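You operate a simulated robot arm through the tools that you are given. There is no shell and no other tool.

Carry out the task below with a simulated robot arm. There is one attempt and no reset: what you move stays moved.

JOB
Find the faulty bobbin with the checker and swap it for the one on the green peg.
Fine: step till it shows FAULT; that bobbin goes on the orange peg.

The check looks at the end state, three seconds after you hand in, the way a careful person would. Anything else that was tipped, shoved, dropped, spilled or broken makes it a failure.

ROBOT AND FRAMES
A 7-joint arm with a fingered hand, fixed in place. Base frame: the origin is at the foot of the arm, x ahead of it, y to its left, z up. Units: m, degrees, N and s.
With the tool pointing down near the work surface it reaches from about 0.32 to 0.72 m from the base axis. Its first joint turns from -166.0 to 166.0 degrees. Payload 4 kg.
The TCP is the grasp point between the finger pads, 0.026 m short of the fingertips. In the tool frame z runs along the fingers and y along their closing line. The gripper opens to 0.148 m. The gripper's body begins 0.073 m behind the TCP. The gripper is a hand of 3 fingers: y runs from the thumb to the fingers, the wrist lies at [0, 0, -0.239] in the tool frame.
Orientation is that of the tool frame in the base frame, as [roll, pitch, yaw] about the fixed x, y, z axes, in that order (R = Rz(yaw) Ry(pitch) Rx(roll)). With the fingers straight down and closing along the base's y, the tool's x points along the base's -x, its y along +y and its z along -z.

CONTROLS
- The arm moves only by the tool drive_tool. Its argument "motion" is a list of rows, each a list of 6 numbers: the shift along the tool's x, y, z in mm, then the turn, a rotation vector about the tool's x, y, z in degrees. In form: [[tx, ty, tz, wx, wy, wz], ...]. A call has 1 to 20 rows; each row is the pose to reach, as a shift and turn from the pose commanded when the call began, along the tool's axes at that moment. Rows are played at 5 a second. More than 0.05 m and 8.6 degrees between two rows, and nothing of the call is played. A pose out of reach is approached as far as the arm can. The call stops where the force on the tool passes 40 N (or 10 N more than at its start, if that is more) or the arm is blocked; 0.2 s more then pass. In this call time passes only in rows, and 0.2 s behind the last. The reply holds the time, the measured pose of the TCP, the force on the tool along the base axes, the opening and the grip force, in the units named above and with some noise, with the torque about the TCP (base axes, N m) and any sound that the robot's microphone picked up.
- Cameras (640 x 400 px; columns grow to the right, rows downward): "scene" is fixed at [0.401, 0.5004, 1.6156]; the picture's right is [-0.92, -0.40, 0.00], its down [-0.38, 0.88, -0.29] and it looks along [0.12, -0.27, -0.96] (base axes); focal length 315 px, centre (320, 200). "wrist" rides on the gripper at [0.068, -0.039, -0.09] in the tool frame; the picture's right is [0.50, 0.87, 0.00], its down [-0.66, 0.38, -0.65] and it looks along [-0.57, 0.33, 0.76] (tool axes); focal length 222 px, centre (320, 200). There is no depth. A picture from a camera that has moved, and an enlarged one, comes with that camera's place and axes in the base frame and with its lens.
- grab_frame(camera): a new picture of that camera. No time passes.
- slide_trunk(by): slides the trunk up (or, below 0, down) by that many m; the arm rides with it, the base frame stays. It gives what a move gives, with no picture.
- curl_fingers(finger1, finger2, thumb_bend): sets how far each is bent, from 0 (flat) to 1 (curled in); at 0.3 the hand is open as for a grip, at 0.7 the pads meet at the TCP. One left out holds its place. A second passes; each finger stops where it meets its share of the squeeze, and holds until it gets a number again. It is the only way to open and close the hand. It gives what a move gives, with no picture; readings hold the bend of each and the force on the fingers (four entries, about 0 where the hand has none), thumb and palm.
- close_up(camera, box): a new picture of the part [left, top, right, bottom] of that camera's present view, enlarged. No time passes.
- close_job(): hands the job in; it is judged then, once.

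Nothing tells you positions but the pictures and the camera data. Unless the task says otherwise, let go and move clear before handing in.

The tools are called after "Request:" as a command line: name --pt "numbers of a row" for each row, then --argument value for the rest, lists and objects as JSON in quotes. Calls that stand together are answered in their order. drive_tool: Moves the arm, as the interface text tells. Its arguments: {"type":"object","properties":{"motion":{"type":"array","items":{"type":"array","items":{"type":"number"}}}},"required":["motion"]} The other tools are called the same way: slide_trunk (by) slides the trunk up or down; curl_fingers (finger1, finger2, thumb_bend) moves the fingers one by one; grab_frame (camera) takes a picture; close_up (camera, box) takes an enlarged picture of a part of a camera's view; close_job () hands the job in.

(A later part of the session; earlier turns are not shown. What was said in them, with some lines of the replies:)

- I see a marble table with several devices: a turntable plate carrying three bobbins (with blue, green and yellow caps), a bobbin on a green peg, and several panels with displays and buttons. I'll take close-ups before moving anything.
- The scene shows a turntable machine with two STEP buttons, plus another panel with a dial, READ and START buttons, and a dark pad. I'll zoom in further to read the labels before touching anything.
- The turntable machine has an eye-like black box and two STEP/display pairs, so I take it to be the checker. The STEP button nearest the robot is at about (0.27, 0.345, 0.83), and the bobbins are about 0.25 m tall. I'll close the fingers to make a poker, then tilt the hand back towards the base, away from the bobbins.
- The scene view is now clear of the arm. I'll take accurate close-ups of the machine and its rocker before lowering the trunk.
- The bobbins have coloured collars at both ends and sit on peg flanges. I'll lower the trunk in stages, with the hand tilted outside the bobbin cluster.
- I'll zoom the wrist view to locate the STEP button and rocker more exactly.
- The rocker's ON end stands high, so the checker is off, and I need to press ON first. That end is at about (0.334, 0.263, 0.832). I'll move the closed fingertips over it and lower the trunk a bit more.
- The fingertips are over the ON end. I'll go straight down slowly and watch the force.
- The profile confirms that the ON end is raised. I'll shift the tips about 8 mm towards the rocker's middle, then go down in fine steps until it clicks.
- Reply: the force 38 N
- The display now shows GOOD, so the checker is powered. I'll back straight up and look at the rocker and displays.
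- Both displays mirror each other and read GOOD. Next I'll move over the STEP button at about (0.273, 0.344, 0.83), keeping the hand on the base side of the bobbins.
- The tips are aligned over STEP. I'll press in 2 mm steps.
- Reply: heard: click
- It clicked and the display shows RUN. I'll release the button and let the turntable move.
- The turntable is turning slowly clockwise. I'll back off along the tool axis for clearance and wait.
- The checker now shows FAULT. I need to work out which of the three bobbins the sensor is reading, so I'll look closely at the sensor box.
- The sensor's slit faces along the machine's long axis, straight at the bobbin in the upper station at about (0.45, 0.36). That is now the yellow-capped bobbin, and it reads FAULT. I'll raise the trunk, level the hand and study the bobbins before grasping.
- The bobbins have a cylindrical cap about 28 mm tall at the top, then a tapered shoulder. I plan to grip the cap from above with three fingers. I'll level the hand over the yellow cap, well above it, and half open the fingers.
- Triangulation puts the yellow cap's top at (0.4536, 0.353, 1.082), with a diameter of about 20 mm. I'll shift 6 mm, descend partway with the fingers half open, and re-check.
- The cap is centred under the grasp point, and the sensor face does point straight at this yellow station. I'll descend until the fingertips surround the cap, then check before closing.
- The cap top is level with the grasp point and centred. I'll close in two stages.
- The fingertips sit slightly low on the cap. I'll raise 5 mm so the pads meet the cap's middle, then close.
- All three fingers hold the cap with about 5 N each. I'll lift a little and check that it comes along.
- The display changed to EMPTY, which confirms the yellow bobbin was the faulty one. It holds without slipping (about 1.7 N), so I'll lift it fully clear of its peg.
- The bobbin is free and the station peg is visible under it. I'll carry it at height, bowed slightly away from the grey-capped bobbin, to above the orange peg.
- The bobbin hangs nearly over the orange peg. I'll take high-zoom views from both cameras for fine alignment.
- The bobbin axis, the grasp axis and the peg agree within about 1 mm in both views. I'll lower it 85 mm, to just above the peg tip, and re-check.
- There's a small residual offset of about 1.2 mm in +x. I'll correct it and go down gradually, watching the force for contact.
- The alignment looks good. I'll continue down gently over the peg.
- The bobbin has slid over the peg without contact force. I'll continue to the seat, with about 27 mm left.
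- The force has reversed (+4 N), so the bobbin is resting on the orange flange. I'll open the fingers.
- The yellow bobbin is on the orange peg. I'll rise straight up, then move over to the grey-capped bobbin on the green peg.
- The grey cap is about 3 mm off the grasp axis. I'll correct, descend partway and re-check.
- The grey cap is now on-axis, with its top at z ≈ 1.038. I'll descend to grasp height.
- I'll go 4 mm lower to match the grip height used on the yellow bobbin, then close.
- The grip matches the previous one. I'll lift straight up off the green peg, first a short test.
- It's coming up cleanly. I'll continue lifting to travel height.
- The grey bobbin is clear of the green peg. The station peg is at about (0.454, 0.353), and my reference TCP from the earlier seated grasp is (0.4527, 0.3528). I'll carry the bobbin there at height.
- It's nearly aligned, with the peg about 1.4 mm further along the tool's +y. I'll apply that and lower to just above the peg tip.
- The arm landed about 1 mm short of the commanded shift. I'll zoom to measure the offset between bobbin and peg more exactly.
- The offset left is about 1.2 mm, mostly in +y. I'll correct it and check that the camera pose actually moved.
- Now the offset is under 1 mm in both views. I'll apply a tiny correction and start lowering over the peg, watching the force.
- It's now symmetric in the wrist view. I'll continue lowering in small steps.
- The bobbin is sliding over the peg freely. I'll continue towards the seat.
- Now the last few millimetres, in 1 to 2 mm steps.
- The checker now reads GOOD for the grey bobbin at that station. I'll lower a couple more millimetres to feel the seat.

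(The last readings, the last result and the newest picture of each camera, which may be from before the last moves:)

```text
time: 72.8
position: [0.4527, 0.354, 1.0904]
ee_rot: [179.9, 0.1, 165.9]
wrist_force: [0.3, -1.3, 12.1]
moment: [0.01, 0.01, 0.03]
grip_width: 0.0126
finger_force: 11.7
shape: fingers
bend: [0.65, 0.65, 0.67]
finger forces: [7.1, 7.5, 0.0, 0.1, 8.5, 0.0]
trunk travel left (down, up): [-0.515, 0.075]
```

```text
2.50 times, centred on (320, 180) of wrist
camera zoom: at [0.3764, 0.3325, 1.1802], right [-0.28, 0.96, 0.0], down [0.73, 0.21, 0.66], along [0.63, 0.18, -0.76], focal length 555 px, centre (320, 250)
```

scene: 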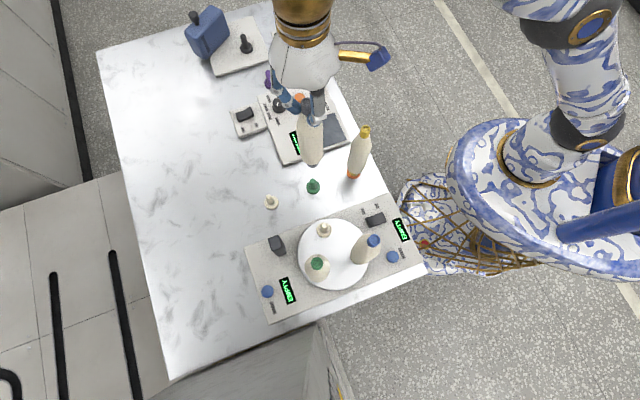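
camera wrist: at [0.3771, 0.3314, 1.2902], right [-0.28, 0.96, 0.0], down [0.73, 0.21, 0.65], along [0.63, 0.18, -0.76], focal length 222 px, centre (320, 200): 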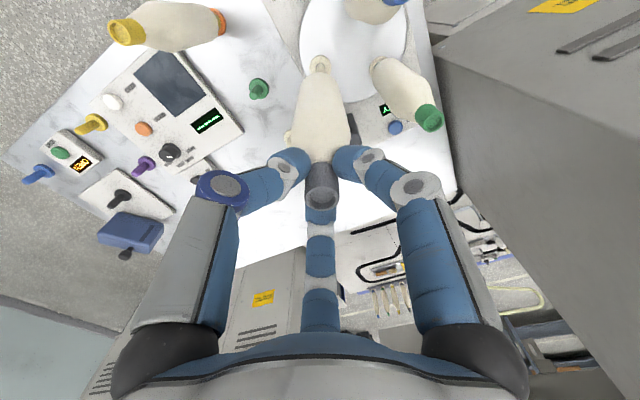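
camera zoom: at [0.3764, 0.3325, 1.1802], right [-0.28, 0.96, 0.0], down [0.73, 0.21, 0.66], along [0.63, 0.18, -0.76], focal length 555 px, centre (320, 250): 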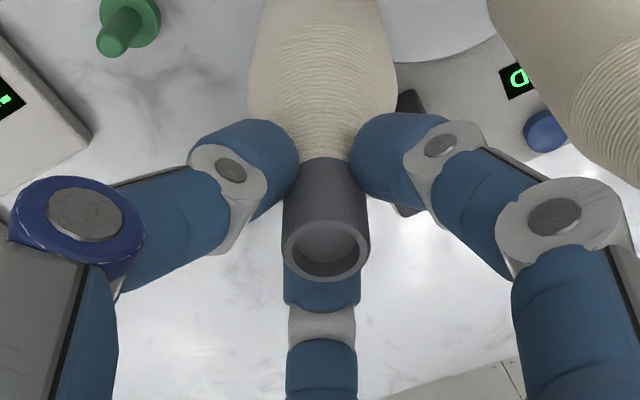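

It's seated (+12 N at z ≈ 1.090, the same height as before). I'll ease the pressure by 1.5 mm and open the fingers.

Request:
drive_tool --pt "0 0 -1.5 0 0 0"

Request:
curl_fingers --finger1 0.58 --finger2 0.58 --thumb_bend 0.58

Request:
close_up --camera "wrist" --box '[220, 80, 420, 240]'

Request:
close_up --camera "scene" --box '[245, 190, 430, 320]'

```text
time: 73.2
position: [0.4529, 0.3534, 1.0907]
ee_rot: [179.9, 0.0, 166.1]
wrist_force: [-0.3, 0.0, 6.6]
moment: [-0.02, 0.02, 0.0]
grip_width: 0.0125
finger_force: 9.5
shape: fingers
bend: [0.65, 0.65, 0.67]
finger forces: [5.7, 6.1, 0.0, 0.0, 6.8, 0.1]
trunk travel left (down, up): [-0.515, 0.075]
```

```text
time: 74.2
position: [0.4532, 0.354, 1.0906]
ee_rot: [180.0, 0.0, 166.0]
wrist_force: [0.5, -0.4, -0.2]
moment: [-0.01, -0.02, 0.04]
grip_width: 0.0387
finger_force: 0.1
shape: fingers
bend: [0.57, 0.57, 0.57]
finger forces: [0.1, 0.1, 0.1, 0.0, 0.0, 0.0]
trunk travel left (down, up): [-0.515, 0.075]
```

```text
2.50 times, centred on (320, 160) of wrist
camera zoom: at [0.3774, 0.3329, 1.181], right [-0.28, 0.96, 0.0], down [0.73, 0.21, 0.65], along [0.63, 0.18, -0.76], focal length 555 px, centre (320, 300)
```

zoom: 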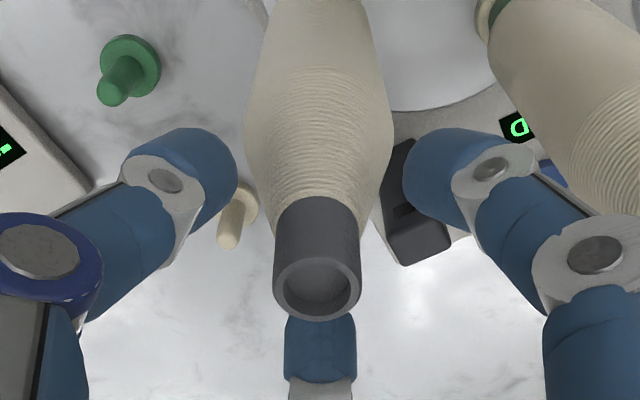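

```text
3.08 times, centred on (338, 255) of scene
camera zoom: at [0.401, 0.5004, 1.6156], right [-0.92, -0.4, 0.0], down [-0.38, 0.88, -0.29], along [0.12, -0.27, -0.96], focal length 968 px, centre (266, 31)
```

zoom: 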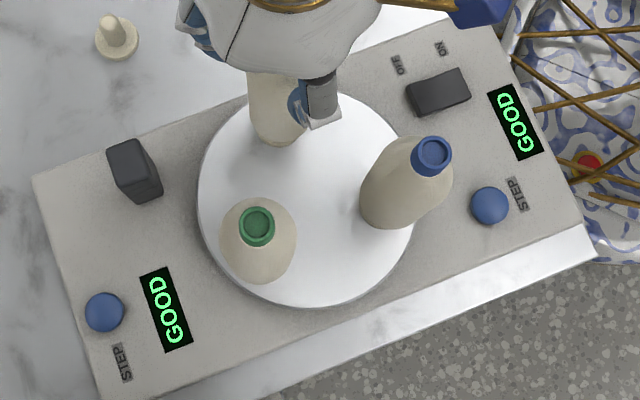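

It's released and standing upright, and the display still reads GOOD. I'll rise straight up and clear of everything.

Request:
drive_tool --pt "0 0 -6 0 0 0" --pt "0 0 -16 0 0 0" --pt "0 0 -28 0 0 0" --pt "0 0 -40 0 0 0" --pt "0 0 -52 0 0 0" --pt "0 0 -64 0 0 0" --pt "0 0 -76 0 0 0" --pt "0 0 -88 0 0 0" --pt "0 0 -100 0 0 0" --pt "0 0 -112 0 0 0" --pt "0 0 -124 0 0 0" --pt "0 0 -130 0 0 0"

Request:
drive_tool --pt "25 0 0 0 0 0" --pt "50 0 0 0 0 0" --pt "75 0 0 0 0 0" --pt "100 0 0 0 0 0" --pt "125 0 0 0 0 0" --pt "145 0 0 0 0 0" --pt "145 0 0 0 0 0"

Request:
grab_frame --camera "scene"

Request:
grab_frame --camera "wrist"

Request:
close_up --camera "scene" --box '[245, 190, 430, 320]'

Request:
close_up --camera "scene" --box '[290, 110, 400, 210]'

```text
time: 76.8
position: [0.4535, 0.3547, 1.2223]
ee_rot: [-180.0, 0.1, 166.0]
wrist_force: [0.5, -0.1, 0.0]
moment: [-0.02, -0.01, 0.01]
grip_width: 0.0388
finger_force: 0.0
shape: fingers
bend: [0.57, 0.57, 0.57]
finger forces: [0.1, 0.0, 0.0, 0.0, 0.1, 0.0]
trunk travel left (down, up): [-0.515, 0.075]
```

```text
time: 78.4
position: [0.3111, 0.3886, 1.2219]
ee_rot: [180.0, -0.1, 166.0]
wrist_force: [1.3, 0.1, 0.2]
moment: [-0.01, -0.01, 0.0]
grip_width: 0.0389
finger_force: 0.0
shape: fingers
bend: [0.57, 0.57, 0.57]
finger forces: [0.0, 0.0, 0.0, 0.0, 0.0, 0.0]
trunk travel left (down, up): [-0.515, 0.075]
```

```text
taken
```

scene: 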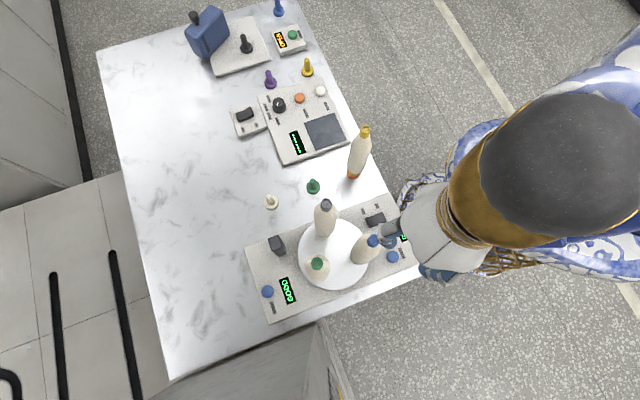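

```text
taken
camera wrist: at [0.2356, 0.3677, 1.3119], right [-0.28, 0.96, 0.0], down [0.73, 0.21, 0.65], along [0.63, 0.18, -0.76], focal length 222 px, centre (320, 200)
```

wrist: 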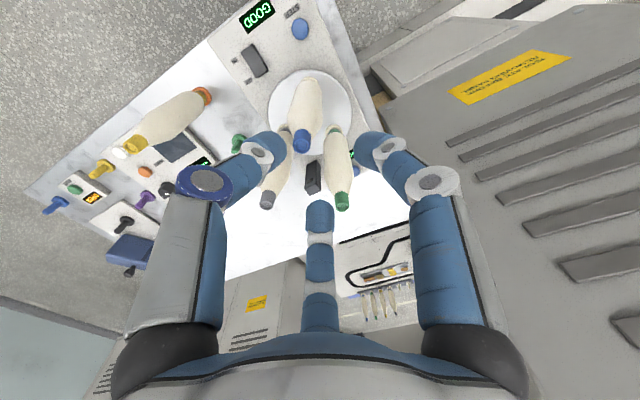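

```text
3.08 times, centred on (338, 255) of scene
camera zoom: at [0.401, 0.5004, 1.6156], right [-0.92, -0.4, 0.0], down [-0.38, 0.88, -0.29], along [0.12, -0.27, -0.96], focal length 968 px, centre (266, 31)
```

zoom: 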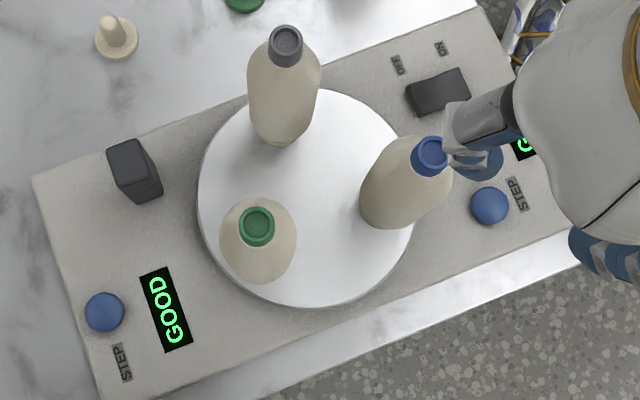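

```text
4.00 times, centred on (345, 160) of scene
camera zoom: at [0.401, 0.5004, 1.6156], right [-0.92, -0.4, 0.0], down [-0.38, 0.88, -0.29], along [0.12, -0.27, -0.96], focal length 1258 px, centre (220, 360)
```

zoom: 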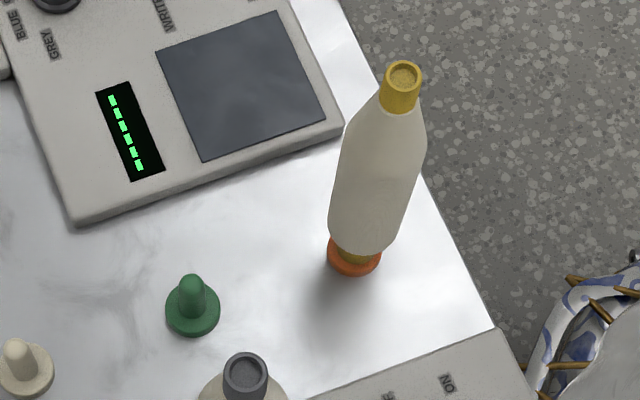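

Everything stands upright: yellow on the orange peg, grey in the checker showing GOOD. I'll back the hand further off and check the yellow seat once more.

Request:
drive_tool --pt "20 0 0 0 0 0" --pt "40 0 0 0 0 0" --pt "60 0 0 0 0 0" --pt "80 0 0 0 0 0" --pt "80 0 0 0 0 0"

Request:
close_up --camera "scene" --box '[325, 115, 385, 190]'

Request:
close_up --camera "wrist" --box '[90, 40, 380, 220]'

Request:
close_up --camera "scene" --box '[245, 180, 430, 320]'

```text
time: 79.6
position: [0.2335, 0.4095, 1.2224]
ee_rot: [-180.0, 0.0, 166.0]
wrist_force: [-0.8, -0.7, -0.1]
moment: [-0.02, 0.03, -0.01]
grip_width: 0.0389
finger_force: 0.1
shape: fingers
bend: [0.57, 0.57, 0.57]
finger forces: [0.1, 0.0, 0.1, 0.0, 0.0, 0.0]
trunk travel left (down, up): [-0.515, 0.075]
```

```text
5.33 times, centred on (355, 152) of scene
camera zoom: at [0.401, 0.5004, 1.6156], right [-0.92, -0.4, 0.0], down [-0.38, 0.88, -0.29], along [0.12, -0.27, -0.96], focal length 1678 px, centre (133, 453)
```

zoom: 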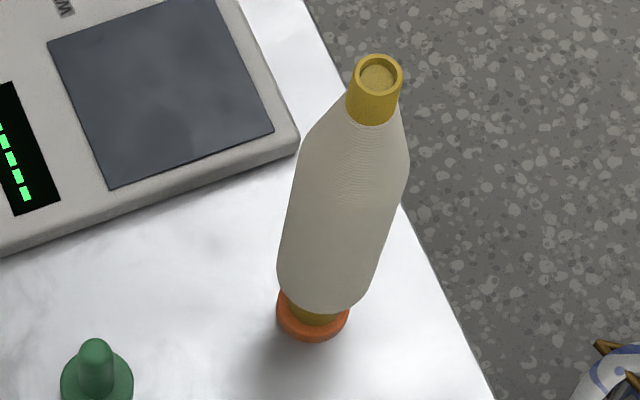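

```text
2.21 times, centred on (235, 130) of wrist
camera zoom: at [0.1576, 0.3874, 1.3122], right [-0.28, 0.96, 0.0], down [0.73, 0.21, 0.65], along [0.63, 0.18, -0.76], focal length 490 px, centre (508, 354)
```

zoom: 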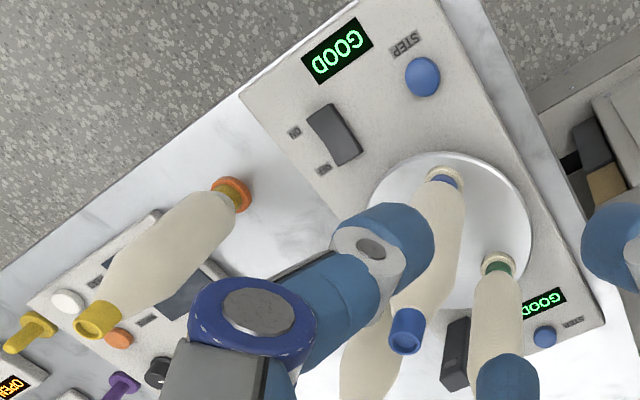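

```text
2.86 times, centred on (338, 250) of scene
camera zoom: at [0.401, 0.5004, 1.6156], right [-0.92, -0.4, 0.0], down [-0.38, 0.88, -0.29], along [0.12, -0.27, -0.96], focal length 899 px, centre (270, 57)
```

zoom: 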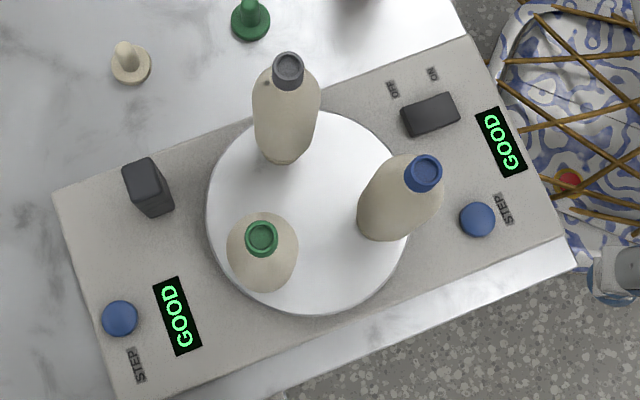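

I'll look at the small dark spot on the grey bobbin's shoulder before handing in.

Request:
close_up --camera "scene" --box '[305, 190, 345, 240]'

Request:
grab_frame --camera "scene"

```text
8.00 times, centred on (325, 215) of scene
camera zoom: at [0.401, 0.5004, 1.6156], right [-0.92, -0.4, 0.0], down [-0.38, 0.88, -0.29], along [0.12, -0.27, -0.96], focal length 2516 px, centre (280, 80)
```

zoom: 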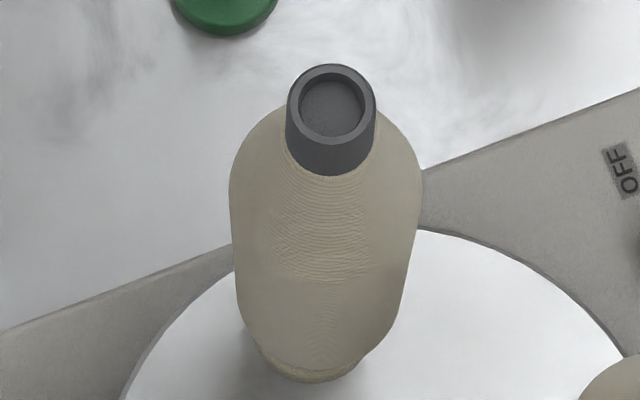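

```text
taken
```

scene: 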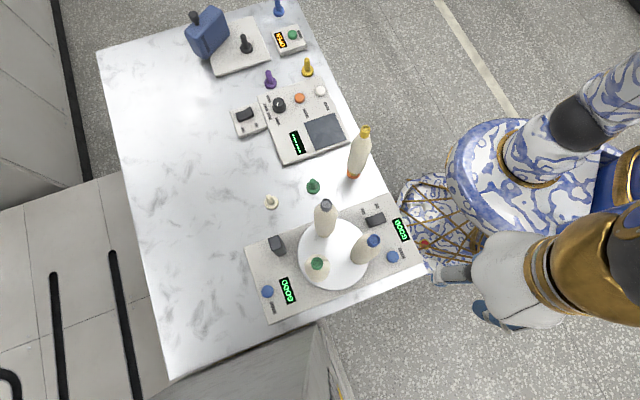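

The spot isn't there at higher zoom, so it was a rendering artefact. The faulty yellow bobbin is on the orange peg, the grey one sits in the checker reading GOOD, nothing else was moved and the hand is clear, so I'm handing in.

Request:
close_job

```text
The job is handed in.
```

I found the faulty bobbin and made the swap, and the job is handed in. I haven't been shown the verdict.

- **Finding the fault:** The checker was off, so I switched it on. It read GOOD at first, and one press of STEP turned it to FAULT with the yellow-capped bobbin in front of the sensor. When I lifted that bobbin, the display changed to EMPTY, which confirmed it was the one being read.
- **The swap:** The yellow-capped bobbin is now on the orange peg. The grey-capped bobbin from the green peg is on the turntable in its place, and the checker reads GOOD.
- **End state:** In the last pictures every bobbin stands upright and nothing else looks disturbed. The hand is open and clear. I left the checker switched on.
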